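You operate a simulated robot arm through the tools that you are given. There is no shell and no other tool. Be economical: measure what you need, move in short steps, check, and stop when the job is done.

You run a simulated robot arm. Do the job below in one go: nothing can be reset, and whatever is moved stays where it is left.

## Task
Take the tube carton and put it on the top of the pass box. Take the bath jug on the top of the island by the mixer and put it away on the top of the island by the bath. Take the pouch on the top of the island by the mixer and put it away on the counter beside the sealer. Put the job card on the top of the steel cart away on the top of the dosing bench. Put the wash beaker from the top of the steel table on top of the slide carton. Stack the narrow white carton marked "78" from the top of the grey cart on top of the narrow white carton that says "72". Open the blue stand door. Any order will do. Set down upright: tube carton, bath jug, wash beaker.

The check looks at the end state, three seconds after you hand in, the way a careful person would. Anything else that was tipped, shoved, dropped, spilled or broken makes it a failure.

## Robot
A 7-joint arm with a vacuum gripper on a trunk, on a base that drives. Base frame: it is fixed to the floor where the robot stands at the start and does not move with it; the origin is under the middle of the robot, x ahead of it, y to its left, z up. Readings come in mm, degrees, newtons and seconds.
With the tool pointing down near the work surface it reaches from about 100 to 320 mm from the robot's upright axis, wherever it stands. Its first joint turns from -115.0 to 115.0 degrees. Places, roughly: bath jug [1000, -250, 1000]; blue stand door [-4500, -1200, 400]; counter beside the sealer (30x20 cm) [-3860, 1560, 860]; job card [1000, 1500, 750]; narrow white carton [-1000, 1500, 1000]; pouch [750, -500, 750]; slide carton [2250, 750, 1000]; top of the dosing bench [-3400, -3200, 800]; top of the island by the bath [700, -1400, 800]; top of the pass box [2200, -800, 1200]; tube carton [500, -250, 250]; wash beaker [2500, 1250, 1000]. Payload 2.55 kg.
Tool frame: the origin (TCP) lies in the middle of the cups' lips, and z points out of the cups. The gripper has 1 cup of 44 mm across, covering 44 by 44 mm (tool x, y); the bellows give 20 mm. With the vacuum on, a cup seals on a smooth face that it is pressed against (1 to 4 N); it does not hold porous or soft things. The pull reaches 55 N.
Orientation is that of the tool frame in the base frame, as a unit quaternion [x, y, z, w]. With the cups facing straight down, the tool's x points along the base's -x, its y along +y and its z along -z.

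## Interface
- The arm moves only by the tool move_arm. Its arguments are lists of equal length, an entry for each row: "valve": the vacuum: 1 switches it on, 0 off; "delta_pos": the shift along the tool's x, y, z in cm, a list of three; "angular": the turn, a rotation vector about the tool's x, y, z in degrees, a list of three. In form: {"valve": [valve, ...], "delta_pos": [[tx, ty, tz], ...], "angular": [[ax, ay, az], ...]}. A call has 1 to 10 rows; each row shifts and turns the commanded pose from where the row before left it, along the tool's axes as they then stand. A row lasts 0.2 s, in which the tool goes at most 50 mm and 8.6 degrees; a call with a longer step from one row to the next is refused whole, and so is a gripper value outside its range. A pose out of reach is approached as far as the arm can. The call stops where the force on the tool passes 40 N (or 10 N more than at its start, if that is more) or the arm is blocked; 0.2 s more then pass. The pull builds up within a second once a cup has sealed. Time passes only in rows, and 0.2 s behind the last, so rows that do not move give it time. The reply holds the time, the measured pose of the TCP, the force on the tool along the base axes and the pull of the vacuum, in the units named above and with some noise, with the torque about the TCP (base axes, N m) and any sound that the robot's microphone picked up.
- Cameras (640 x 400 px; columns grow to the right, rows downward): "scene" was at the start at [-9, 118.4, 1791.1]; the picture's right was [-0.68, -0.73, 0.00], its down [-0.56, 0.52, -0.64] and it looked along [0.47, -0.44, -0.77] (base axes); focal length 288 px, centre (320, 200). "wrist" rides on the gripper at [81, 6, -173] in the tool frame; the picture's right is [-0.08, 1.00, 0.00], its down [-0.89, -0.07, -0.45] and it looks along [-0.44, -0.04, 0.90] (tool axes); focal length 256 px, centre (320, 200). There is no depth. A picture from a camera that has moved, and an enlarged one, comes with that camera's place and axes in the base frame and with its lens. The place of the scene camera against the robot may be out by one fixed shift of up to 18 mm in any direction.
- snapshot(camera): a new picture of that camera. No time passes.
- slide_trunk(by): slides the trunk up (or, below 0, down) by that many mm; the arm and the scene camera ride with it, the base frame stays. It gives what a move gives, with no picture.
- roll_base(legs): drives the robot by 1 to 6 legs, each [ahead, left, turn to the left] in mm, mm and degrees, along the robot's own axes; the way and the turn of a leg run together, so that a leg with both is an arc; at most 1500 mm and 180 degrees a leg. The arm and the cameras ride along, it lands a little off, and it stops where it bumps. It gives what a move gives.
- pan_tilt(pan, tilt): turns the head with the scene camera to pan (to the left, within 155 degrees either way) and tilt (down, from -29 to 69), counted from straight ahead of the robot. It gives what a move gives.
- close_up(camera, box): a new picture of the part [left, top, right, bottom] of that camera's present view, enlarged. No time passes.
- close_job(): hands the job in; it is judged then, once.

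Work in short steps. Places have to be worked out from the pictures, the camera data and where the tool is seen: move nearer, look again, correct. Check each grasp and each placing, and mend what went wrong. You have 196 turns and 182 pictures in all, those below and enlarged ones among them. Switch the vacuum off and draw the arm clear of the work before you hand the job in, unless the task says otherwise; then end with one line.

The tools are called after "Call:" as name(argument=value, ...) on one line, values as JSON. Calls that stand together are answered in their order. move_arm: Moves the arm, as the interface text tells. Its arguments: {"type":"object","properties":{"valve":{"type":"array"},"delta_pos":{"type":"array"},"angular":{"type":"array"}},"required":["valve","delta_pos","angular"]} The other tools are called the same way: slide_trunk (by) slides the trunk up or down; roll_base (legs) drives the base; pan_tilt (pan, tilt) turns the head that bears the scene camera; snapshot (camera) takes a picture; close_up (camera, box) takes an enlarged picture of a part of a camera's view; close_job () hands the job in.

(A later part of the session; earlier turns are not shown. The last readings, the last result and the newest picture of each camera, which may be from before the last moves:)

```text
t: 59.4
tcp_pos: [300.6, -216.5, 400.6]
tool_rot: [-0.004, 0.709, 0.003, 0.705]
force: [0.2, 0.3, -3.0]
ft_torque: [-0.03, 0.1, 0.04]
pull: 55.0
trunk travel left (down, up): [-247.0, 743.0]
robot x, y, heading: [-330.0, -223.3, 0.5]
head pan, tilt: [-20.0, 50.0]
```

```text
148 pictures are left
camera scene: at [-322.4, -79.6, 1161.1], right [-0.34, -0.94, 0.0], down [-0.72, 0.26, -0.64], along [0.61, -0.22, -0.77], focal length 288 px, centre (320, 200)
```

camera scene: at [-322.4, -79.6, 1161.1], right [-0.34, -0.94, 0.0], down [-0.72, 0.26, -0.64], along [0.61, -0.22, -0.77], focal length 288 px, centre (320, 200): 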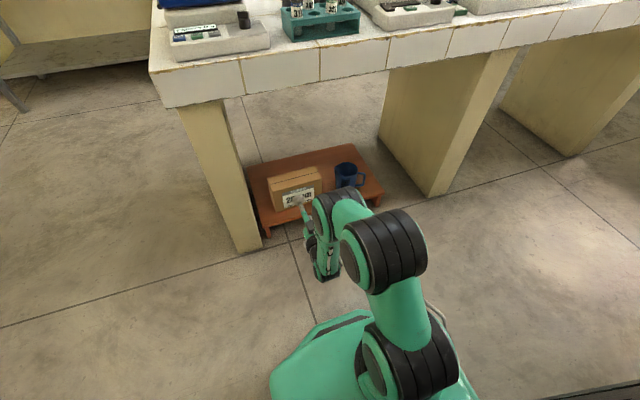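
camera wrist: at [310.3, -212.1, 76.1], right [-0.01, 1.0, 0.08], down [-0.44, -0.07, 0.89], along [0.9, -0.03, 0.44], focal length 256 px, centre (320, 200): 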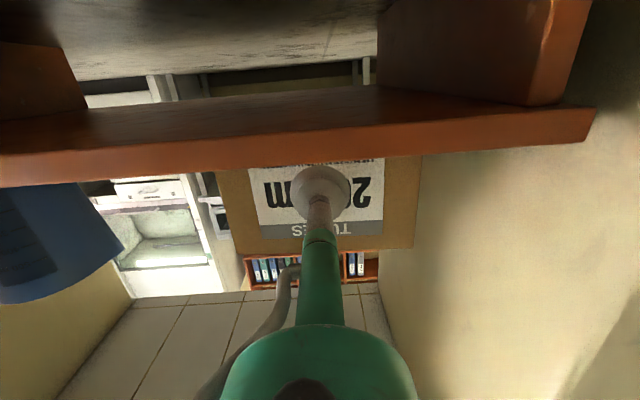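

Carton is out from under the island. Raise the trunk fully and the arm further, so it's above everything.

Call:
slide_trunk(by=740)

Call:
move_arm(valve=[1, 1, 1, 1, 1, 1], delta_pos=[[-3.5, 0, 0], [-3.5, 0, 0], [-3.5, 0, 0], [-3.5, 0, 0], [-3.5, 0, 0], [0, 0, 0]], angular=[[0, 0, 0], [0, 0, 0], [0, 0, 0], [0, 0, 0], [0, 0, 0], [0, 0, 0]])

Call:
roll_base(legs=[[0, 750, 0]])

Call:
pan_tilt(pan=0, tilt=35)

Call:
snapshot(camera="scene")

```text
refused: 740 is not a number from -400 to 400
```

```text
t: 60.8
tcp_pos: [302.2, -215.5, 576.0]
tool_rot: [-0.004, 0.71, 0.003, 0.704]
force: [0.5, 0.0, -3.4]
ft_torque: [0.03, 0.11, 0.02]
pull: 55.1
trunk travel left (down, up): [-247.0, 743.0]
robot x, y, heading: [-328.9, -224.8, 0.4]
head pan, tilt: [-20.0, 50.0]
```

```text
t: 64.9
tcp_pos: [300.6, 532.6, 576.4]
tool_rot: [-0.001, 0.709, 0.0, 0.705]
force: [0.2, -0.2, -3.3]
ft_torque: [0.01, 0.1, -0.01]
pull: 55.0
trunk travel left (down, up): [-247.0, 743.0]
robot x, y, heading: [-330.2, 525.3, 0.0]
head pan, tilt: [-20.0, 50.0]
```

```text
t: 65.7
tcp_pos: [299.1, 533.2, 575.0]
tool_rot: [-0.001, 0.71, 0.0, 0.704]
force: [-0.8, -0.8, -4.0]
ft_torque: [0.05, 0.13, 0.01]
pull: 55.3
trunk travel left (down, up): [-247.0, 743.0]
robot x, y, heading: [-328.3, 525.9, 0.5]
head pan, tilt: [0.0, 35.0]
```

```text
147 pictures are left
camera scene: at [-308.3, 698.5, 1182.8], right [0.0, -1.0, 0.0], down [-0.57, 0.0, -0.82], along [0.82, 0.0, -0.57], focal length 288 px, centre (320, 200)
```

scene: 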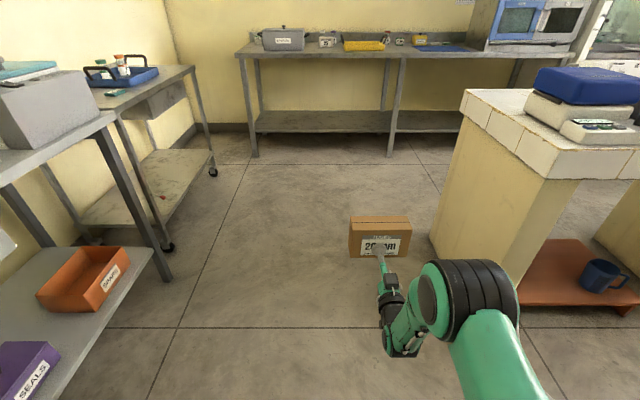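

The trunk step was refused but all is clear. Raise in two steps and drive forward to get a view of the steel table and the pass box.

Call:
slide_trunk(by=400)

Call:
slide_trunk(by=340)

Call:
roll_base(legs=[[1100, 0, 0]])

Call:
pan_tilt(pan=-30, tilt=35)

Call:
snapshot(camera="scene")

Call:
pan_tilt(pan=20, tilt=40)

Call:
snapshot(camera="scene")

```text
t: 69.5
tcp_pos: [300.1, 533.2, 974.9]
tool_rot: [-0.001, 0.71, 0.001, 0.705]
force: [-0.3, 0.4, -2.6]
ft_torque: [0.01, 0.12, 0.0]
pull: 54.6
trunk travel left (down, up): [-647.0, 343.0]
robot x, y, heading: [-330.3, 530.4, -0.1]
head pan, tilt: [0.0, 35.0]
```

```text
t: 72.9
tcp_pos: [299.0, 533.7, 1314.9]
tool_rot: [0.0, 0.709, 0.0, 0.705]
force: [0.7, 0.2, -3.7]
ft_torque: [0.02, 0.12, 0.03]
pull: 54.6
trunk travel left (down, up): [-987.0, 3.0]
robot x, y, heading: [-329.7, 525.0, -0.3]
head pan, tilt: [0.0, 35.0]
```

```text
t: 78.5
tcp_pos: [1392.6, 522.3, 1316.2]
tool_rot: [0.002, 0.709, -0.003, 0.705]
force: [0.3, 1.0, -2.8]
ft_torque: [0.01, 0.14, -0.02]
pull: 54.7
trunk travel left (down, up): [-987.0, 3.0]
robot x, y, heading: [760.0, 525.3, -0.7]
head pan, tilt: [0.0, 35.0]
```

```text
t: 79.4
tcp_pos: [1394.5, 523.0, 1315.0]
tool_rot: [0.002, 0.709, -0.003, 0.705]
force: [0.0, 0.7, -3.2]
ft_torque: [0.02, 0.1, 0.03]
pull: 54.8
trunk travel left (down, up): [-987.0, 3.0]
robot x, y, heading: [764.2, 527.9, -0.5]
head pan, tilt: [-30.0, 35.0]
```

```text
146 pictures are left
camera scene: at [773.9, 650.1, 1922.8], right [-0.51, -0.86, 0.0], down [-0.49, 0.29, -0.82], along [0.71, -0.41, -0.57], focal length 288 px, centre (320, 200)
```

scene: 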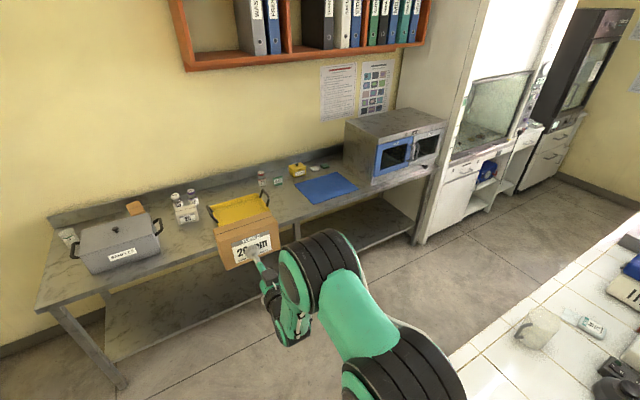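

```text
t: 80.6
tcp_pos: [1393.0, 522.1, 1316.6]
tool_rot: [0.002, 0.709, -0.002, 0.705]
force: [0.2, 0.1, -3.5]
ft_torque: [0.0, 0.14, 0.0]
pull: 55.1
trunk travel left (down, up): [-987.0, 3.0]
robot x, y, heading: [765.3, 525.1, -0.3]
head pan, tilt: [20.0, 40.0]
```

```text
145 pictures are left
camera scene: at [778.3, 722.9, 1915.3], right [0.33, -0.94, 0.0], down [-0.61, -0.21, -0.77], along [0.72, 0.26, -0.64], focal length 288 px, centre (320, 200)
```

scene: 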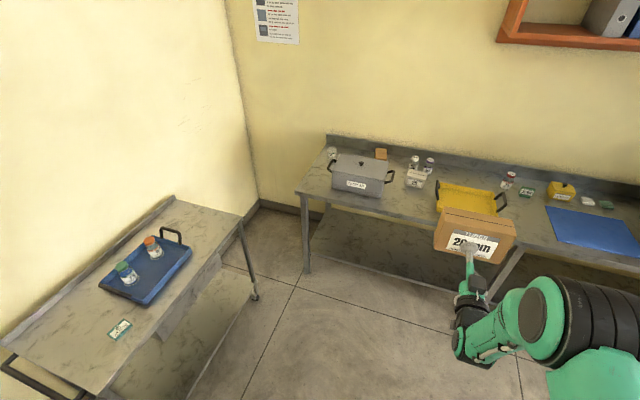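

Pass box top spans about x 2025–2430, y -1115…-490. I drive to stand in front of it with the carton still before its front edge.

Call:
roll_base(legs=[[550, 0, 0], [0, -1225, 0.5]])

Call:
pan_tilt(pan=-10, tilt=45)

Call:
snapshot(camera="scene")

```text
t: 89.6
tcp_pos: [1937.0, -704.5, 1314.7]
tool_rot: [0.0, 0.709, -0.001, 0.705]
force: [1.0, -0.6, -3.0]
ft_torque: [-0.03, 0.16, 0.05]
pull: 54.0
trunk travel left (down, up): [-987.0, 3.0]
robot x, y, heading: [1304.0, -707.5, -0.1]
head pan, tilt: [20.0, 40.0]
```

```text
t: 90.5
tcp_pos: [1936.3, -705.1, 1314.9]
tool_rot: [0.0, 0.71, -0.001, 0.704]
force: [0.5, 0.3, -3.8]
ft_torque: [0.02, 0.13, 0.05]
pull: 55.2
trunk travel left (down, up): [-987.0, 3.0]
robot x, y, heading: [1310.0, -709.6, 0.1]
head pan, tilt: [-10.0, 45.0]
```

```text
144 pictures are left
camera scene: at [1320.4, -551.5, 1908.0], right [-0.17, -0.98, 0.0], down [-0.7, 0.12, -0.71], along [0.7, -0.12, -0.71], focal length 288 px, centre (320, 200)
```

scene: 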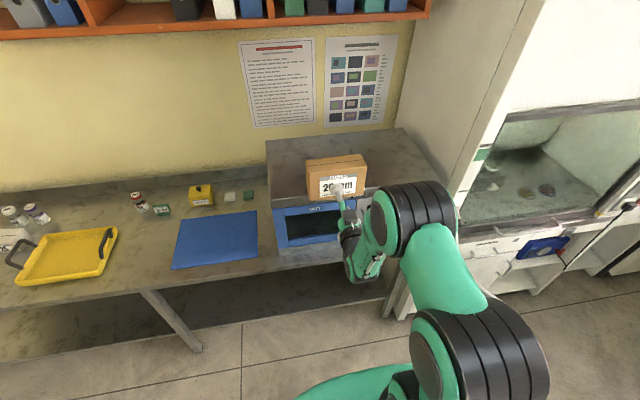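

Front edge of box confirmed at x≈2015. Drive 140 forward, then lower most of the way.

Call:
roll_base(legs=[[140, 0, 0]])

Call:
move_arm(valve=[1, 1, 1, 1], delta_pos=[[1, 0, 0], [1, 0, 0], [1, 0, 0], [0, 0, 0]], angular=[[0, 0, 0], [0, 0, 0], [0, 0, 0], [0, 0, 0]])

Call:
close_up(camera="scene", box=[240, 140, 460, 277])

```text
t: 91.9
tcp_pos: [2073.7, -703.5, 1315.7]
tool_rot: [-0.001, 0.71, 0.0, 0.705]
force: [0.5, 0.4, -4.2]
ft_torque: [0.03, 0.09, 0.04]
pull: 54.9
trunk travel left (down, up): [-987.0, 3.0]
robot x, y, heading: [1446.0, -707.0, -0.4]
head pan, tilt: [-10.0, 45.0]
```

```text
t: 92.9
tcp_pos: [2074.3, -703.6, 1284.5]
tool_rot: [-0.001, 0.709, 0.0, 0.705]
force: [0.1, -0.3, -3.8]
ft_torque: [0.03, 0.12, 0.01]
pull: 55.2
trunk travel left (down, up): [-987.0, 3.0]
robot x, y, heading: [1440.6, -709.3, 0.0]
head pan, tilt: [-10.0, 45.0]
```

```text
2.91 times, centred on (350, 208) of scene
camera zoom: at [1457.7, -552.0, 1908.0], right [-0.17, -0.98, 0.0], down [-0.7, 0.12, -0.71], along [0.7, -0.12, -0.71], focal length 836 px, centre (233, 175)
```

zoom: 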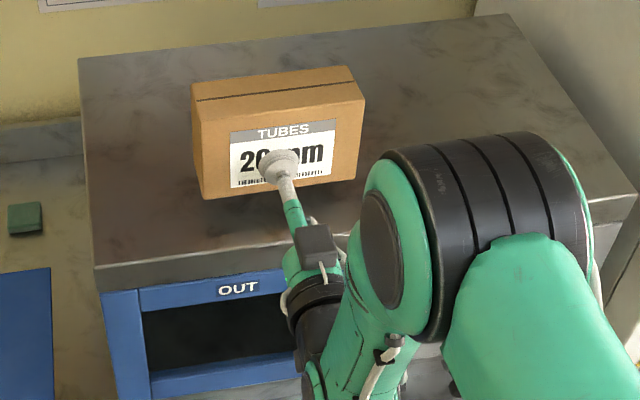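

Lower in small steps until contact.

Call:
move_arm(valve=[1, 1, 1, 1], delta_pos=[[0.5, 0, 0], [0.5, 0, 0], [0.4, 0, 0], [0, 0, 0]], angular=[[0, 0, 0], [0, 0, 0], [0, 0, 0], [0, 0, 0]])

Call:
move_arm(valve=[1, 1, 1], delta_pos=[[0.4, 0, 0], [0.3, 0, 0], [0, 0, 0]], angular=[[0, 0, 0], [0, 0, 0], [0, 0, 0]])

```text
t: 93.9
tcp_pos: [2075.8, -703.5, 1270.6]
tool_rot: [0.0, 0.709, -0.001, 0.705]
force: [0.1, -0.8, -4.1]
ft_torque: [-0.01, 0.15, 0.05]
pull: 55.1
trunk travel left (down, up): [-987.0, 3.0]
robot x, y, heading: [1442.7, -712.1, 0.2]
head pan, tilt: [-10.0, 45.0]
```

```text
t: 94.7
tcp_pos: [2073.3, -704.2, 1262.2]
tool_rot: [-0.002, 0.709, 0.001, 0.705]
force: [0.1, 0.4, -2.3]
ft_torque: [0.02, 0.17, 0.03]
pull: 54.8
trunk travel left (down, up): [-987.0, 3.0]
robot x, y, heading: [1448.9, -709.9, -0.1]
head pan, tilt: [-10.0, 45.0]
```

Force is starting to drop; a few more millimetres.

Call:
move_arm(valve=[1, 1, 1], delta_pos=[[0.2, 0, 0], [0.2, 0, 0], [0, 0, 0]], angular=[[0, 0, 0], [0, 0, 0], [0, 0, 0]])

```text
t: 95.5
tcp_pos: [2074.2, -704.2, 1259.8]
tool_rot: [0.0, 0.71, -0.001, 0.704]
force: [0.8, -0.4, -4.5]
ft_torque: [0.0, 0.11, -0.02]
pull: 55.0
trunk travel left (down, up): [-987.0, 3.0]
robot x, y, heading: [1441.7, -705.4, 0.1]
head pan, tilt: [-10.0, 45.0]
```

Call:
move_arm(valve=[1, 1, 1], delta_pos=[[0.3, 0, 0], [0.3, 0, 0], [0, 0, 0]], angular=[[0, 0, 0], [0, 0, 0], [0, 0, 0]])

Call:
close_up(camera="scene", box=[280, 140, 400, 215])

```text
t: 96.3
tcp_pos: [2073.9, -705.2, 1253.7]
tool_rot: [0.001, 0.71, -0.001, 0.704]
force: [0.2, -0.3, -3.3]
ft_torque: [0.05, 0.13, 0.06]
pull: 54.9
trunk travel left (down, up): [-987.0, 3.0]
robot x, y, heading: [1441.3, -707.1, 0.0]
head pan, tilt: [-10.0, 45.0]
```

```text
5.33 times, centred on (340, 178) of scene
camera zoom: at [1458.4, -552.0, 1908.0], right [-0.17, -0.98, 0.0], down [-0.7, 0.12, -0.71], along [0.7, -0.12, -0.71], focal length 1533 px, centre (213, 320)
```

zoom: 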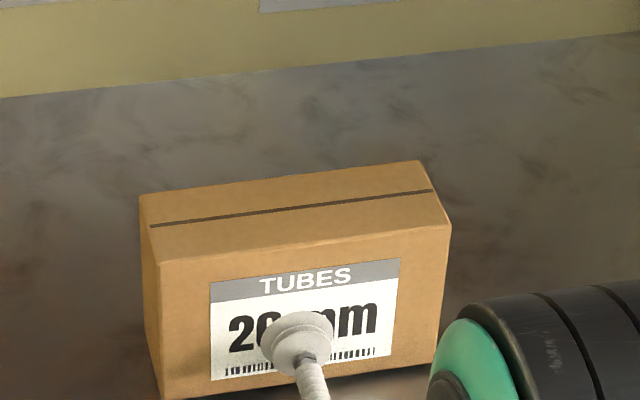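

Still hanging; continue down in 3 mm steps.

Call:
move_arm(valve=[1, 1, 1, 1], delta_pos=[[0.3, 0, 0], [0.3, 0, 0], [0.2, 0, 0], [0, 0, 0]], angular=[[0, 0, 0], [0, 0, 0], [0, 0, 0], [0, 0, 0]])

```text
t: 97.3
tcp_pos: [2073.1, -704.6, 1248.8]
tool_rot: [0.0, 0.707, -0.001, 0.707]
force: [-0.9, 0.3, 8.7]
ft_torque: [-0.5, -0.45, -0.07]
pull: 54.7
trunk travel left (down, up): [-987.0, 3.0]
robot x, y, heading: [1442.5, -707.3, -0.4]
head pan, tilt: [-10.0, 45.0]
```

Contact (8.7 N). Ease up slightly, release, wait, and draw back.

Call:
move_arm(valve=[1, 0, 0, 0, 0, 0], delta_pos=[[-0.2, 0, 0], [0, 0, 0], [0, 0, 0], [0, 0, 0], [0, 0, 0], [0, 0, 0]], angular=[[0, 0, 0], [0, 0, 0], [0, 0, 0], [0, 0, 0], [0, 0, 0], [0, 0, 0]])

Call:
move_arm(valve=[0, 0, 0, 0], delta_pos=[[0, 0, -0.5], [0, 0, -2], [0, 0, -3], [0, 0, -4]], angular=[[0, 0, 0], [0, 0, 0], [0, 0, 0], [0, 0, 0]])

Call:
roll_base(legs=[[-100, 0, 0]])

Call:
snapshot(camera="scene")

```text
t: 98.7
tcp_pos: [2074.7, -705.2, 1247.8]
tool_rot: [-0.001, 0.71, 0.0, 0.705]
force: [-0.2, 0.2, 0.0]
ft_torque: [-0.02, -0.02, 0.0]
pull: 0.1
trunk travel left (down, up): [-987.0, 3.0]
robot x, y, heading: [1443.2, -710.0, -0.0]
head pan, tilt: [-10.0, 45.0]
```

```text
t: 99.7
tcp_pos: [1977.5, -704.4, 1249.5]
tool_rot: [0.0, 0.709, -0.001, 0.705]
force: [0.2, 0.6, 0.1]
ft_torque: [-0.01, 0.0, -0.01]
pull: 0.2
trunk travel left (down, up): [-987.0, 3.0]
robot x, y, heading: [1441.0, -710.8, 0.1]
head pan, tilt: [-10.0, 45.0]
```

```text
t: 100.8
tcp_pos: [1877.3, -703.1, 1248.6]
tool_rot: [0.0, 0.709, 0.0, 0.705]
force: [-0.1, 0.3, -0.5]
ft_torque: [0.0, -0.03, 0.03]
pull: 0.0
trunk travel left (down, up): [-987.0, 3.0]
robot x, y, heading: [1339.5, -709.8, -0.3]
head pan, tilt: [-10.0, 45.0]
```

```text
141 pictures are left
camera scene: at [1357.2, -551.8, 1908.0], right [-0.18, -0.98, 0.0], down [-0.7, 0.12, -0.71], along [0.7, -0.12, -0.71], focal length 288 px, centre (320, 200)
```

scene: 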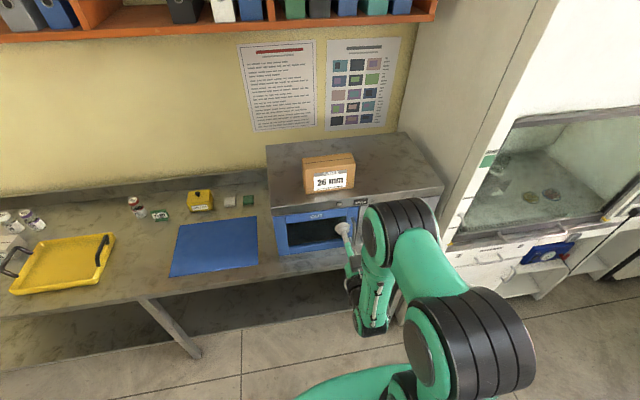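

Carton stands upright on the pass box. Now fold the tool back to pointing down (over the free aisle), for turning towards the island.

Call:
move_arm(valve=[0, 0, 0, 0, 0, 0, 0, 0, 0, 0], delta_pos=[[4.5, 0, -1], [4.5, 0, -1], [4.5, 0, 0], [4.5, 0, 0], [4.5, 0, 0], [4.2, 0, 0], [4, 0, 0], [4, 0, 0], [4, 0, 0], [4, 0, 0]], angular=[[0, 7.5, 0], [0, 7.5, 0], [0, 7.5, 0], [0, 7.5, 0], [0, 7.5, 0], [0, 7.5, 0], [0, 7.5, 0], [0, 7.5, 0], [0, 7.5, 0], [0, 7.5, 0]])

Call:
move_arm(valve=[0, 0], delta_pos=[[3, 0, 0], [3, 0, 0]], angular=[[0, 7.5, 0], [0, 7.5, 0]])

```text
t: 103.0
tcp_pos: [1641.0, -704.6, 915.2]
tool_rot: [0.0, 0.992, 0.0, 0.126]
force: [-0.3, -0.1, 0.0]
ft_torque: [0.0, 0.0, 0.03]
pull: 0.0
trunk travel left (down, up): [-987.0, 3.0]
robot x, y, heading: [1338.3, -710.0, -0.4]
head pan, tilt: [-10.0, 45.0]
```

```text
t: 103.6
tcp_pos: [1579.4, -704.8, 906.2]
tool_rot: [0.0, 1.0, 0.0, -0.004]
force: [0.3, 0.1, -0.7]
ft_torque: [-0.04, 0.02, 0.0]
pull: 0.0
trunk travel left (down, up): [-987.0, 3.0]
robot x, y, heading: [1342.4, -712.6, 0.0]
head pan, tilt: [-10.0, 45.0]
```

Tool is down again at r≈240. Raise it, turn the robot 180° and look at the island with the jug.

Call:
move_arm(valve=[0, 0, 0, 0, 0, 0], delta_pos=[[0, 0, -4.5], [0, 0, -4.5], [0, 0, -4.5], [0, 0, -4.5], [0, 0, -4.5], [0, 0, -4.5]], angular=[[0, 0, 0], [0, 0, 0], [0, 0, 0], [0, 0, 0], [0, 0, 0], [0, 0, 0]])

Call:
roll_base(legs=[[0, 0, 178], [0, -330, 2]])

Call:
pan_tilt(pan=-5, tilt=55)

Call:
snapshot(camera="scene")

Call:
snapshot(camera="wrist")

```text
t: 104.6
tcp_pos: [1591.8, -704.3, 1054.6]
tool_rot: [0.0, 1.0, 0.0, 0.015]
force: [7.3, 0.5, -26.3]
ft_torque: [0.12, -0.92, 0.05]
pull: 0.1
trunk travel left (down, up): [-987.0, 3.0]
robot x, y, heading: [1338.6, -707.4, 0.2]
head pan, tilt: [-10.0, 45.0]
stopped in row 4: the force on the tool passed its limit at 275 N (the readings are from after the stop); the commanded pose is now the measured one
```

```text
t: 105.5
tcp_pos: [1593.0, -698.9, 1054.3]
tool_rot: [-0.009, 1.0, 0.001, 0.016]
force: [0.9, 0.8, -3.4]
ft_torque: [-0.12, -0.18, -0.08]
pull: 0.1
trunk travel left (down, up): [-987.0, 3.0]
robot x, y, heading: [1341.6, -708.7, 1.1]
head pan, tilt: [-10.0, 45.0]
stopped in leg 1: the force on the tool passed its limit at 41 N (the readings are from after the stop); the commanded pose is now the measured one
```

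```text
t: 106.3
tcp_pos: [1592.8, -699.4, 1053.7]
tool_rot: [-0.011, 1.0, 0.0, 0.016]
force: [1.7, -0.1, -7.1]
ft_torque: [0.06, -0.38, 0.01]
pull: 0.1
trunk travel left (down, up): [-987.0, 3.0]
robot x, y, heading: [1346.4, -708.6, 1.2]
head pan, tilt: [-5.0, 55.0]
```

```text
140 pictures are left
camera scene: at [1345.6, -543.8, 1894.7], right [-0.07, -1.0, 0.0], down [-0.82, 0.06, -0.57], along [0.57, -0.04, -0.82], focal length 288 px, centre (320, 200)
```

scene: 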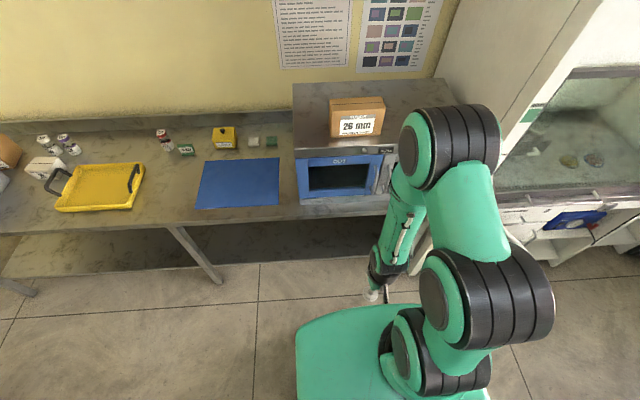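

```text
139 pictures are left
camera wrist: at [1506.5, -695.4, 1224.4], right [0.06, 1.0, 0.0], down [0.88, -0.05, 0.47], along [0.47, -0.03, -0.88], focal length 256 px, centre (320, 200)
```

wrist: 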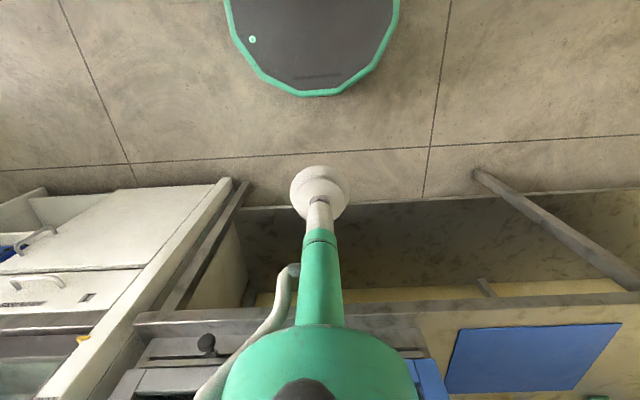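

The wrist camera bumped the carriage's underside. I move down and outward, then up, then turn.

Call:
move_arm(valve=[0, 0, 0, 0, 0, 0, 0, 0], delta_pos=[[0, 0, 3], [-4, 0, 0], [-4, 0, 0], [-4, 0, 0], [-4, 0, -3], [0, 0, -4.5], [0, 0, -4], [0, 0, 0]], angular=[[0, 0, 0], [0, 1.8, 0], [0, 0, 0], [0, 0, 0], [0, 0, 0], [0, 0, 0], [0, 0, 0], [0, 0, 0]])

Call:
roll_base(legs=[[0, 0, 177]])

Call:
pan_tilt(pan=-5, tilt=55)

Call:
snapshot(camera="scene")

```text
t: 108.1
tcp_pos: [1754.7, -694.1, 1140.3]
tool_rot: [-0.01, 1.0, 0.001, 0.0]
force: [0.1, -0.3, 0.8]
ft_torque: [-0.01, 0.04, 0.0]
pull: 0.0
trunk travel left (down, up): [-987.0, 3.0]
robot x, y, heading: [1342.2, -704.8, 1.0]
head pan, tilt: [-5.0, 55.0]
```

```text
t: 115.6
tcp_pos: [930.1, -690.5, 1140.3]
tool_rot: [1.0, -0.028, 0.0, 0.0]
force: [-0.4, 0.6, 0.5]
ft_torque: [0.02, 0.01, 0.01]
pull: 0.1
trunk travel left (down, up): [-987.0, 3.0]
robot x, y, heading: [1343.4, -705.2, 176.8]
head pan, tilt: [-5.0, 55.0]
```

```text
t: 116.2
tcp_pos: [930.8, -689.1, 1139.9]
tool_rot: [1.0, -0.029, 0.0, 0.0]
force: [0.9, -0.2, -0.1]
ft_torque: [-0.01, 0.02, 0.01]
pull: 0.1
trunk travel left (down, up): [-987.0, 3.0]
robot x, y, heading: [1341.4, -706.3, 176.5]
head pan, tilt: [-5.0, 55.0]
```

```text
138 pictures are left
camera scene: at [1315.1, -883.9, 1894.6], right [0.14, 0.99, 0.0], down [0.81, -0.12, -0.57], along [-0.57, 0.08, -0.82], focal length 288 px, centre (320, 200)
```

scene: 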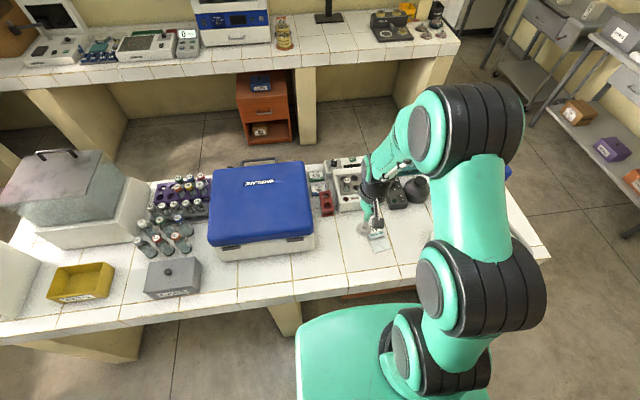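

Now I see the island from the far side: bath at left, mixer at the middle. I move to the jug's y and look at it with the wrist camera.

Call:
roll_base(legs=[[60, -330, 3.4]])

Call:
snapshot(camera="wrist")

Call:
snapshot(camera="scene")

```text
t: 118.4
tcp_pos: [877.6, -393.0, 1141.2]
tool_rot: [1.0, 0.003, 0.001, -0.001]
force: [-0.4, 0.2, 0.1]
ft_torque: [0.01, -0.02, 0.02]
pull: 0.1
trunk travel left (down, up): [-987.0, 3.0]
robot x, y, heading: [1292.8, -387.3, -179.8]
head pan, tilt: [-5.0, 55.0]
```

```text
137 pictures are left
camera wrist: at [957.3, -400.2, 1313.7], right [-0.07, -1.0, 0.0], down [-0.89, 0.06, 0.44], along [-0.44, 0.03, -0.9], focal length 256 px, centre (320, 200)
```

wrist: 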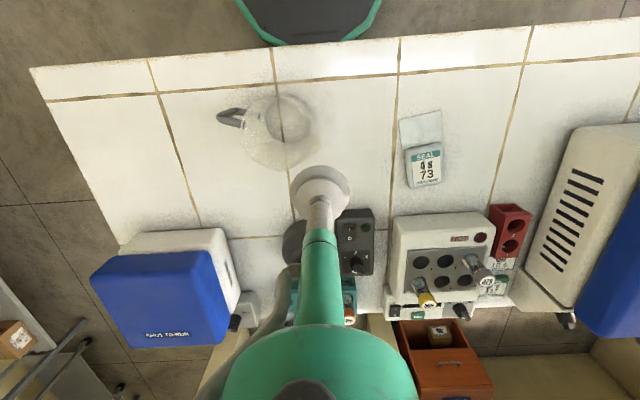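

```text
136 pictures are left
camera scene: at [1273.9, -561.2, 1894.6], right [0.08, 1.0, 0.0], down [0.82, -0.07, -0.57], along [-0.57, 0.05, -0.82], focal length 288 px, centre (320, 200)
```

scene: 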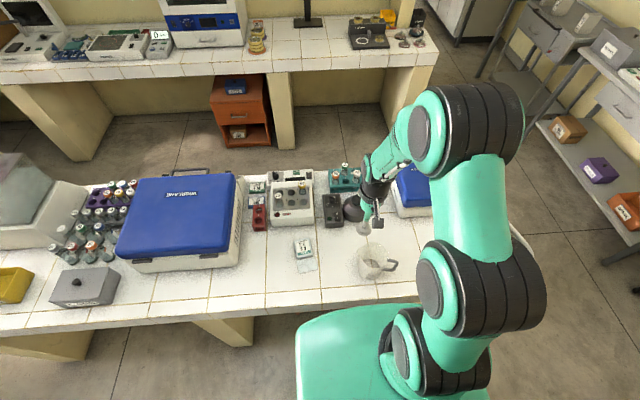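

Close-ups of the jug and pouch.

Call:
close_up(camera="wrist", box=[200, 70, 340, 157])

Call:
close_up(camera="wrist", box=[360, 90, 480, 200])

Call:
close_up(camera="scene", box=[270, 200, 430, 300])

```text
4.57 times, centred on (270, 114) of wrist
camera zoom: at [957.3, -400.2, 1313.7], right [-0.07, -1.0, 0.0], down [-0.89, 0.06, 0.44], along [-0.44, 0.03, -0.9], focal length 1170 px, centre (549, 595)
```

zoom: 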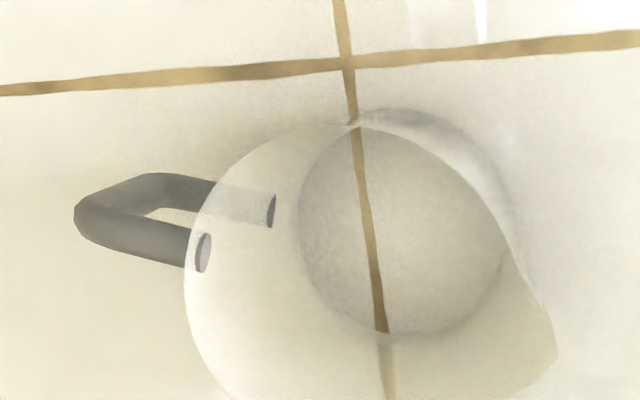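

```text
3.64 times, centred on (420, 145) of wrist
camera zoom: at [957.3, -400.2, 1313.7], right [-0.07, -1.0, 0.0], down [-0.89, 0.06, 0.44], along [-0.44, 0.03, -0.9], focal length 931 px, centre (-44, 400)
```

zoom: 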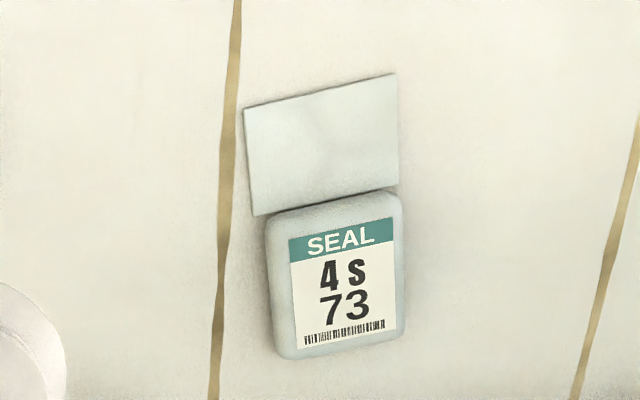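

```text
4.00 times, centred on (350, 250) of scene
camera zoom: at [1273.9, -561.2, 1894.6], right [0.08, 1.0, 0.0], down [0.82, -0.07, -0.57], along [-0.57, 0.05, -0.82], focal length 1150 px, centre (200, 0)
```

zoom: 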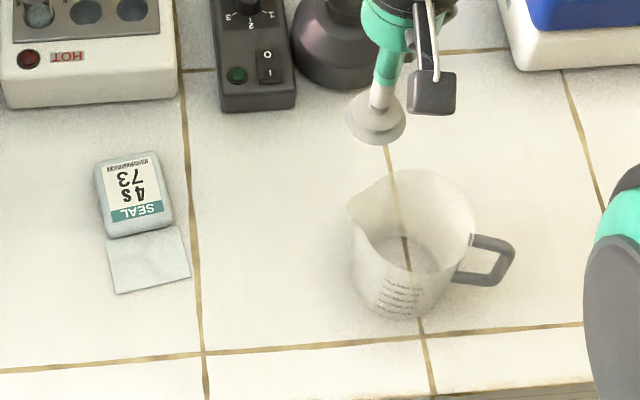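

Jug ≈100 mm wide, 140 tall, bottom disc centre ≈(884,-333); the gripper shaft is slender enough to seal on the inside bottom. Move above it and check.

Call:
move_arm(valve=[0, 0], delta_pos=[[0.3, -3, 0], [0.3, -3, 0]], angular=[[0, 0, 0], [0, 0, 0]])

Call:
move_arm(valve=[0, 0, 0, 0], delta_pos=[[0, 0, 4], [0, 0, 4], [0, 0, 4], [0, 0, 3]], angular=[[0, 0, 0], [0, 0, 0], [0, 0, 0], [0, 0, 0]])

Call:
snapshot(camera="wrist")

Call:
close_up(camera="scene", box=[310, 190, 450, 290])

```text
t: 119.0
tcp_pos: [882.1, -330.9, 1141.0]
tool_rot: [1.0, 0.004, 0.0, 0.0]
force: [0.2, -0.7, -1.0]
ft_torque: [-0.03, 0.01, -0.03]
pull: 0.2
trunk travel left (down, up): [-987.0, 3.0]
robot x, y, heading: [1282.8, -387.8, -179.8]
head pan, tilt: [-5.0, 55.0]
```

```text
t: 120.0
tcp_pos: [879.9, -333.2, 989.6]
tool_rot: [1.0, 0.003, 0.001, 0.0]
force: [0.0, -0.7, 0.2]
ft_torque: [0.01, -0.02, 0.0]
pull: 0.0
trunk travel left (down, up): [-987.0, 3.0]
robot x, y, heading: [1291.5, -386.2, -179.7]
head pan, tilt: [-5.0, 55.0]
```

```text
132 pictures are left
camera wrist: at [959.9, -339.5, 1162.7], right [-0.07, -1.0, 0.0], down [-0.89, 0.06, 0.44], along [-0.44, 0.03, -0.9], focal length 256 px, centre (320, 200)
```

wrist: 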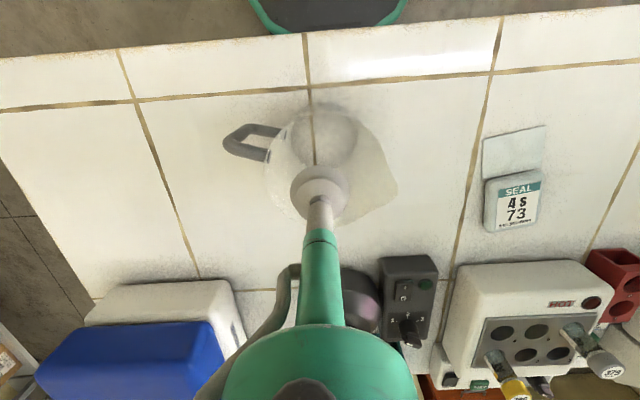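

```text
4.00 times, centred on (380, 240) of scene
camera zoom: at [1272.6, -560.6, 1894.7], right [0.08, 1.0, 0.0], down [0.82, -0.07, -0.57], along [-0.57, 0.05, -0.82], focal length 1150 px, centre (80, 40)
```

zoom: 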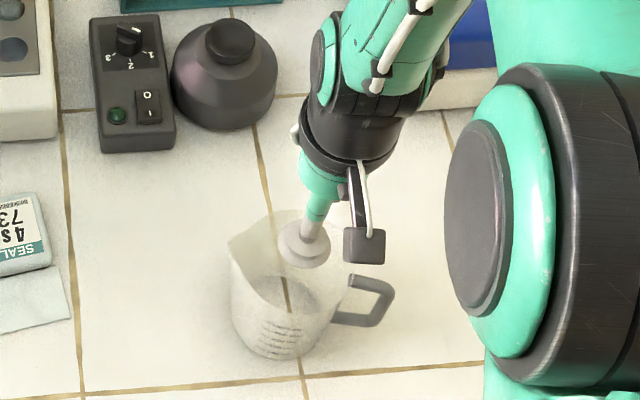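

The alignment is good (bottom at ≈(878,-336)). Descend into the jug, slowly near the bottom with vacuum on.

Call:
move_arm(valve=[0, 0, 0, 0, 0, 0], delta_pos=[[0, 0.2, 3], [0, 0, 3], [0, 0, 3], [0, 0, 3], [0, 0, 3], [0, 0, 1]], angular=[[0, 0, 0], [0, 0, 0], [0, 0, 0], [0, 0, 0], [0, 0, 0], [0, 0, 0]])

Call:
close_up(camera="scene", box=[310, 190, 450, 290])

```text
t: 120.5
tcp_pos: [880.1, -333.9, 954.5]
tool_rot: [1.0, 0.003, -0.002, -0.001]
force: [5.4, 1.5, 24.7]
ft_torque: [-0.06, 0.22, -0.03]
pull: 0.1
trunk travel left (down, up): [-987.0, 3.0]
robot x, y, heading: [1291.0, -383.1, -179.6]
head pan, tilt: [-5.0, 55.0]
stopped in row 2: the force on the tool passed its limit at 88 N (the readings are from after the stop); the commanded pose is now the measured one
```

```text
4.00 times, centred on (380, 240) of scene
camera zoom: at [1278.9, -560.8, 1895.1], right [0.08, 1.0, 0.0], down [0.81, -0.07, -0.58], along [-0.57, 0.05, -0.82], focal length 1150 px, centre (80, 40)
```

zoom: 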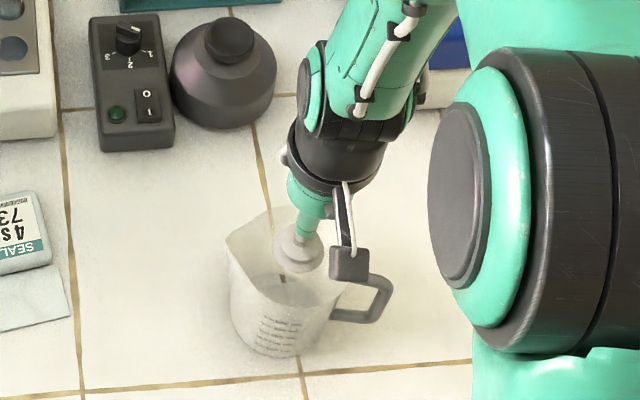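

Something stops the cup at z≈954, about rim height. I ease off and test with valve on, then look closely.

Call:
move_arm(valve=[0, 0], delta_pos=[[0, 0, -1.5], [0, 0, -1.5]], angular=[[0, 0, 0], [0, 0, 0]])

Call:
close_up(camera="wrist", box=[220, 70, 440, 230])

Call:
close_up(camera="scene", box=[310, 190, 450, 290])

```text
t: 121.1
tcp_pos: [879.0, -334.1, 981.3]
tool_rot: [1.0, 0.003, 0.0, -0.001]
force: [1.0, -0.6, 0.5]
ft_torque: [-0.01, -0.05, -0.01]
pull: 0.0
trunk travel left (down, up): [-987.0, 3.0]
robot x, y, heading: [1289.6, -382.2, -179.5]
head pan, tilt: [-5.0, 55.0]
```

```text
2.50 times, centred on (330, 150) of wrist
camera zoom: at [959.0, -341.4, 1154.2], right [-0.07, -1.0, 0.0], down [-0.89, 0.06, 0.45], along [-0.45, 0.03, -0.89], focal length 640 px, centre (295, 325)
```

zoom: 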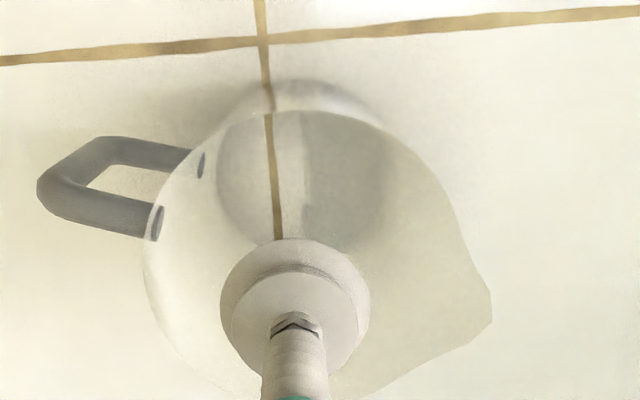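

```text
4.00 times, centred on (380, 240) of scene
camera zoom: at [1274.9, -561.1, 1894.4], right [0.08, 1.0, 0.0], down [0.82, -0.07, -0.57], along [-0.57, 0.05, -0.82], focal length 1150 px, centre (80, 40)
```

zoom: 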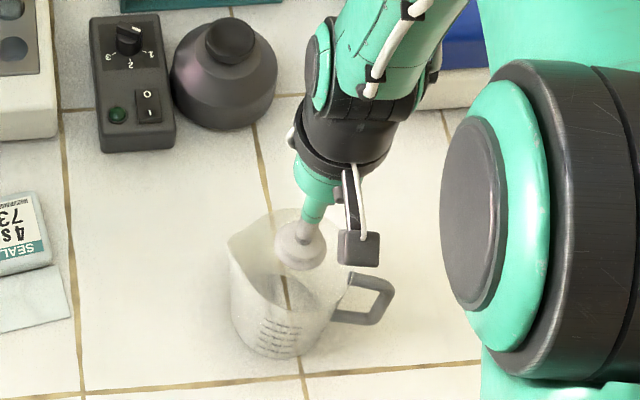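

Cup is centred over the jug's opening, yet stops at the rim plane. I test gently whether it seals there.

Call:
move_arm(valve=[1, 1, 1, 1, 1, 1], delta_pos=[[0, 0, 1.2], [0, 0, 0.6], [0, 0, 0.3], [0, 0, 0.3], [0, 0, 0], [0, 0, 0]], angular=[[0, 0, 0], [0, 0, 0], [0, 0, 0], [0, 0, 0], [0, 0, 0], [0, 0, 0]])

```text
t: 121.8
tcp_pos: [873.1, -333.6, 968.1]
tool_rot: [1.0, 0.005, -0.008, -0.002]
force: [7.2, -1.9, 24.4]
ft_torque: [-0.34, -0.28, 0.08]
pull: 54.8
trunk travel left (down, up): [-987.0, 3.0]
robot x, y, heading: [1292.5, -383.4, -179.5]
head pan, tilt: [-5.0, 55.0]
stopped in row 3: the force on the tool passed its limit at 40 N (the readings are from after the stop); the commanded pose is now the measured one
```

It sealed (pull 55) on the jug's top — evidently the jug counts as closed there. Lift slightly and check.

Call:
move_arm(valve=[1, 1, 1, 1], delta_pos=[[0, 0, -1], [0, 0, -1], [0, 0, -1], [0, 0, 0]], angular=[[0, 0, 0], [0, 0, 0], [0, 0, 0], [0, 0, 0]])

Call:
close_up(camera="scene", box=[310, 190, 450, 290])

Call:
close_up(camera="wrist", box=[220, 70, 440, 230])

```text
t: 122.8
tcp_pos: [872.3, -335.5, 995.2]
tool_rot: [1.0, 0.004, -0.007, -0.002]
force: [-0.2, 0.1, -1.1]
ft_torque: [0.01, 0.01, -0.01]
pull: 54.9
trunk travel left (down, up): [-987.0, 3.0]
robot x, y, heading: [1293.2, -388.0, -179.8]
head pan, tilt: [-5.0, 55.0]
```

```text
4.00 times, centred on (380, 240) of scene
camera zoom: at [1274.4, -561.0, 1894.6], right [0.08, 1.0, 0.0], down [0.82, -0.07, -0.57], along [-0.57, 0.05, -0.82], focal length 1150 px, centre (80, 40)
```

zoom: 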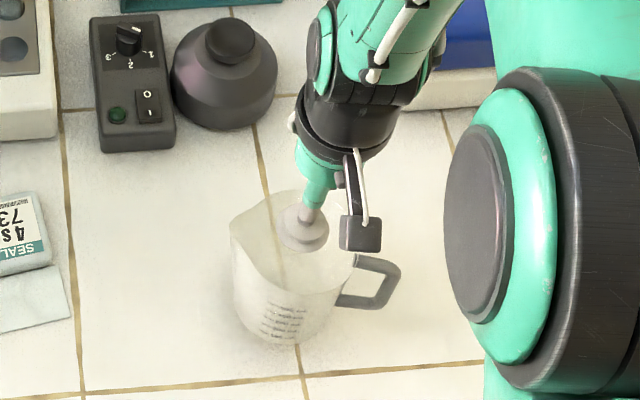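

```text
2.50 times, centred on (330, 150) of wrist
camera zoom: at [954.0, -341.7, 1167.3], right [-0.07, -1.0, 0.0], down [-0.89, 0.06, 0.46], along [-0.46, 0.03, -0.89], focal length 640 px, centre (295, 325)
```

zoom: 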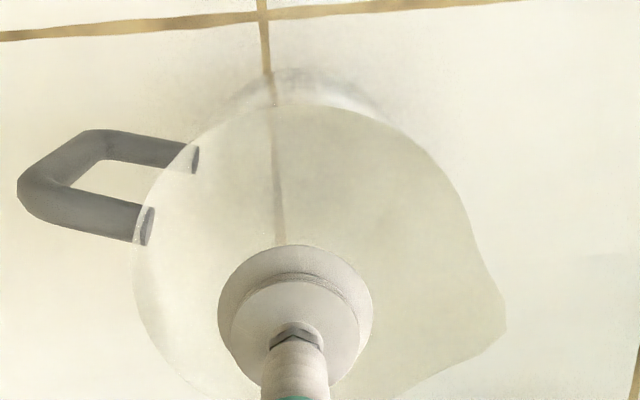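

The jug is held (weight ~1.1 N). Raise to clear everything, and drive along the island towards the bath.

Call:
move_arm(valve=[1, 1, 1, 1, 1], delta_pos=[[0, 0, -3.5], [0, 0, -3.5], [0, 0, -3.5], [0, 0, -3.5], [0, 0, 0]], angular=[[0, 0, 0], [0, 0, 0], [0, 0, 0], [0, 0, 0], [0, 0, 0]])

Call:
roll_base(legs=[[0, 750, 0]])

Call:
snapshot(camera="scene")

Call:
snapshot(camera="wrist")

```text
t: 124.0
tcp_pos: [873.1, -336.2, 1134.2]
tool_rot: [1.0, 0.004, -0.005, -0.002]
force: [-0.2, 1.0, -0.6]
ft_torque: [0.01, 0.0, 0.01]
pull: 54.9
trunk travel left (down, up): [-987.0, 3.0]
robot x, y, heading: [1289.0, -387.5, -179.3]
head pan, tilt: [-5.0, 55.0]
```

```text
t: 128.2
tcp_pos: [879.4, -1111.0, 1134.4]
tool_rot: [1.0, 0.007, -0.008, -0.001]
force: [-1.6, -0.8, -0.5]
ft_torque: [0.0, -0.04, 0.0]
pull: 55.1
trunk travel left (down, up): [-987.0, 3.0]
robot x, y, heading: [1297.8, -1159.9, -179.3]
head pan, tilt: [-5.0, 55.0]
```

```text
125 pictures are left
camera scene: at [1281.6, -1334.9, 1894.6], right [0.08, 1.0, 0.0], down [0.82, -0.06, -0.57], along [-0.57, 0.04, -0.82], focal length 288 px, centre (320, 200)
```

scene: 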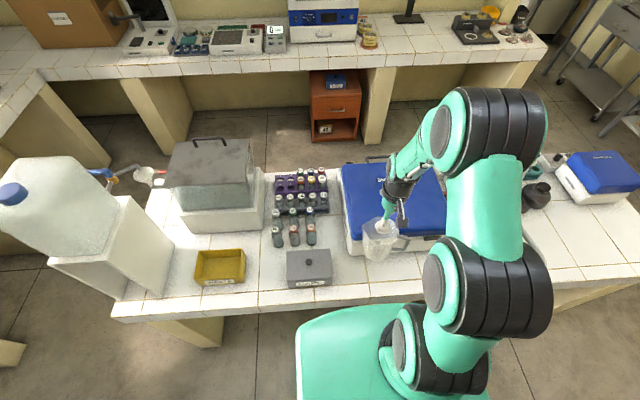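

```text
124 pictures are left
camera wrist: at [961.9, -1118.3, 1306.5], right [-0.07, -1.0, 0.0], down [-0.89, 0.06, 0.46], along [-0.46, 0.03, -0.89], focal length 256 px, centre (320, 200)
```

wrist: 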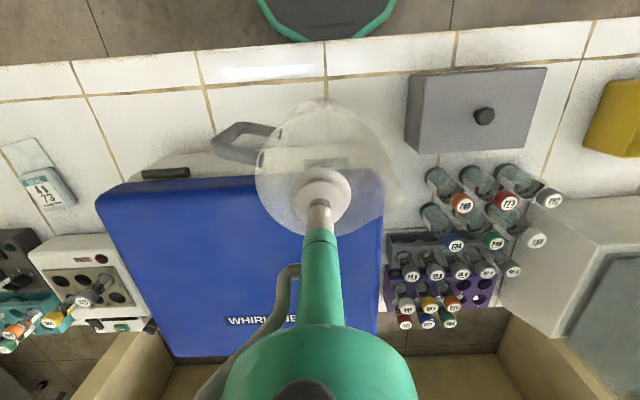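

I'll set the jug in the gap between the yellow tray and grey box near the bath, ≈(865,-1522), with the handle turned towards the edge. Raise a bit, turn the tool 90°, then drive.

Call:
move_arm(valve=[1, 1, 1, 1, 1, 1, 1], delta_pos=[[0, 0, -3], [0, 0, 0], [0, 0, 0], [0, 0, 0], [0, 0, 0], [0, 0, 0], [0, 0, 0]], angular=[[0, 0, 0], [0, 0, 8], [0, 0, 8], [0, 0, 8], [0, 0, 8], [0, 0, 8], [0, 0, 8]])

Call:
move_arm(valve=[1, 1, 1, 1, 1], delta_pos=[[0, 0, 0], [0, 0, 0], [0, 0, 0], [0, 0, 0], [0, 0, 0]], angular=[[0, 0, 8.4], [0, 0, 8.4], [0, 0, 8.4], [0, 0, 8.4], [0, 0, 8.4]])

Call:
roll_base(legs=[[0, 400, -0.7]])

Call:
snapshot(camera="scene")

Call:
snapshot(camera="wrist")

```text
t: 129.8
tcp_pos: [878.8, -1111.8, 1164.1]
tool_rot: [0.915, -0.403, -0.008, 0.001]
force: [-0.4, 0.1, -1.7]
ft_torque: [-0.01, 0.02, 0.01]
pull: 54.9
trunk travel left (down, up): [-987.0, 3.0]
robot x, y, heading: [1301.5, -1156.4, -179.7]
head pan, tilt: [-5.0, 55.0]
```

```text
t: 131.0
tcp_pos: [879.5, -1112.1, 1164.2]
tool_rot: [0.711, -0.703, -0.006, 0.003]
force: [0.3, -0.1, -1.0]
ft_torque: [-0.02, 0.01, 0.01]
pull: 55.1
trunk travel left (down, up): [-987.0, 3.0]
robot x, y, heading: [1296.2, -1159.3, -179.2]
head pan, tilt: [-5.0, 55.0]
```

```text
t: 133.5
tcp_pos: [882.1, -1500.5, 1164.9]
tool_rot: [-0.706, 0.708, 0.007, -0.004]
force: [0.1, -0.1, -1.7]
ft_torque: [0.02, -0.03, 0.03]
pull: 54.9
trunk travel left (down, up): [-987.0, 3.0]
robot x, y, heading: [1298.4, -1556.8, 179.5]
head pan, tilt: [-5.0, 55.0]
```

```text
123 pictures are left
camera scene: at [1279.7, -1731.3, 1894.6], right [0.09, 1.0, 0.0], down [0.82, -0.08, -0.57], along [-0.57, 0.05, -0.82], focal length 288 px, centre (320, 200)
```

scene: 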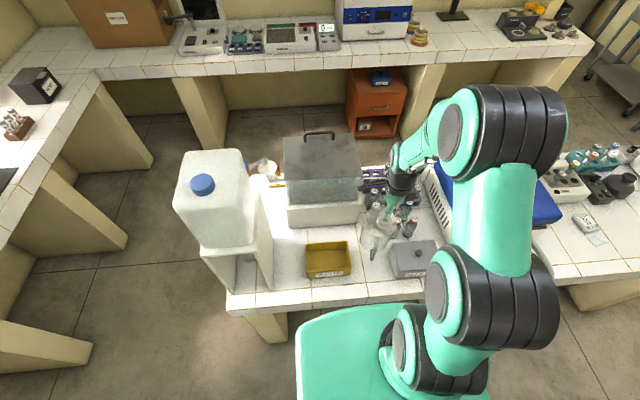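

```text
122 pictures are left
camera wrist: at [876.5, -1583.4, 1337.6], right [-1.0, 0.08, 0.01], down [0.08, 0.89, 0.45], along [0.02, 0.45, -0.89], focal length 256 px, centre (320, 200)
```

wrist: 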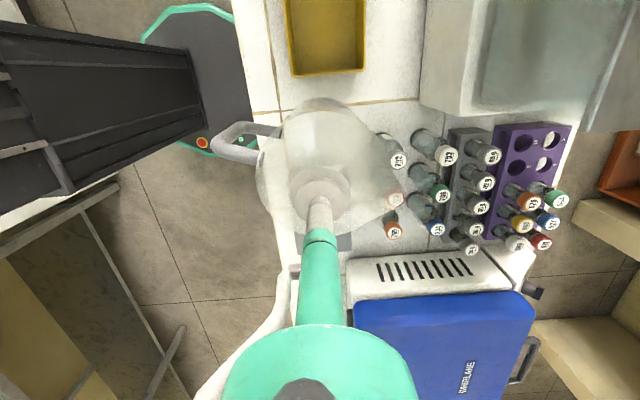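

Measure the gap more exactly with a close-up.

Call:
close_up(camera="scene", box=[290, 190, 450, 300])

Call:
close_up(camera="wrist", box=[200, 0, 440, 150])

```text
3.64 times, centred on (370, 245) of scene
camera zoom: at [1279.7, -1731.3, 1894.6], right [0.09, 1.0, 0.0], down [0.82, -0.08, -0.57], along [-0.57, 0.05, -0.82], focal length 1045 px, centre (138, 36)
```

zoom: 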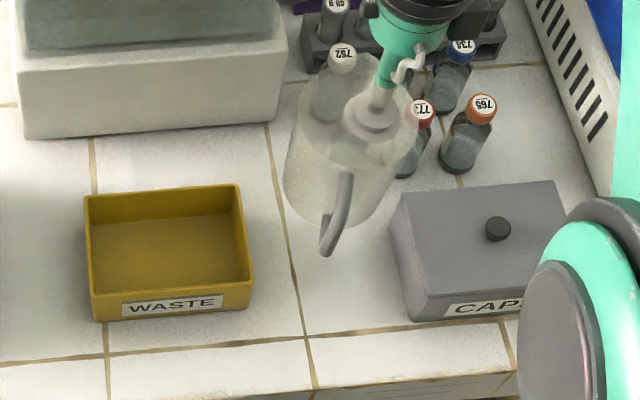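

```text
2.67 times, centred on (320, 75) of wrist
camera zoom: at [876.5, -1583.4, 1337.6], right [-1.0, 0.08, 0.01], down [0.08, 0.89, 0.45], along [0.02, 0.45, -0.89], focal length 683 px, centre (320, 533)
```

zoom: 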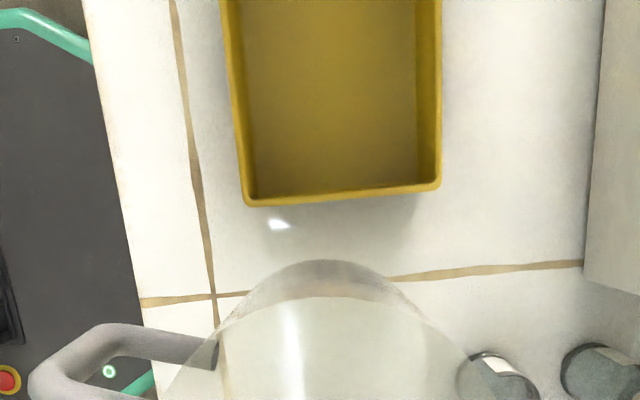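

Gap is ~165 mm wide, centre y≈-1497, and the jug (~102 mm) fits. Shift +8 mm in y and lower.

Call:
move_arm(valve=[1, 1, 1, 1, 1, 1], delta_pos=[[-0.9, 0, 3], [0, 0, 3], [0, 0, 3], [0, 0, 3], [0, 0, 3], [0, 0, 1.5]], angular=[[0, 0, 0], [0, 0, 0], [0, 0, 0], [0, 0, 0], [0, 0, 0], [0, 0, 0]])

Call:
close_up(camera="scene", box=[290, 190, 450, 300])

Call:
snapshot(camera="wrist")

```text
t: 134.9
tcp_pos: [878.8, -1490.9, 997.4]
tool_rot: [-0.706, 0.709, 0.007, -0.003]
force: [0.7, -0.7, -0.5]
ft_torque: [0.0, 0.0, 0.05]
pull: 54.7
trunk travel left (down, up): [-987.0, 3.0]
robot x, y, heading: [1298.5, -1560.3, 179.6]
head pan, tilt: [-5.0, 55.0]
```

```text
3.64 times, centred on (370, 245) of scene
camera zoom: at [1279.5, -1731.2, 1894.7], right [0.09, 1.0, 0.0], down [0.82, -0.08, -0.57], along [-0.57, 0.05, -0.82], focal length 1045 px, centre (138, 36)
```

zoom: 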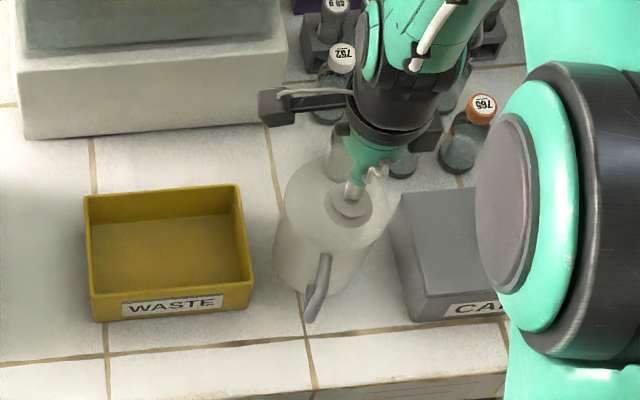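

```text
118 pictures are left
camera wrist: at [873.5, -1574.1, 1171.6], right [-1.0, 0.08, 0.01], down [0.08, 0.89, 0.45], along [0.02, 0.45, -0.89], focal length 256 px, centre (320, 200)
```

wrist: 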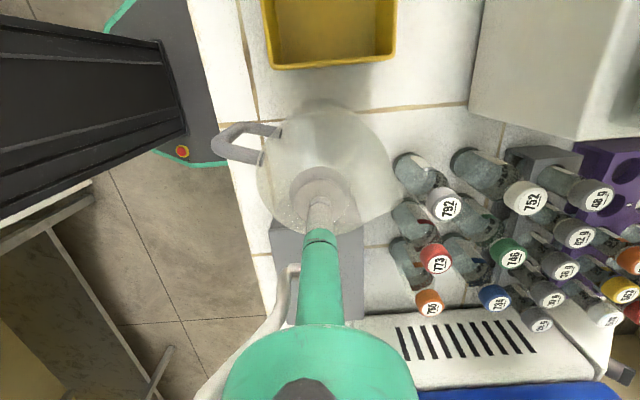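

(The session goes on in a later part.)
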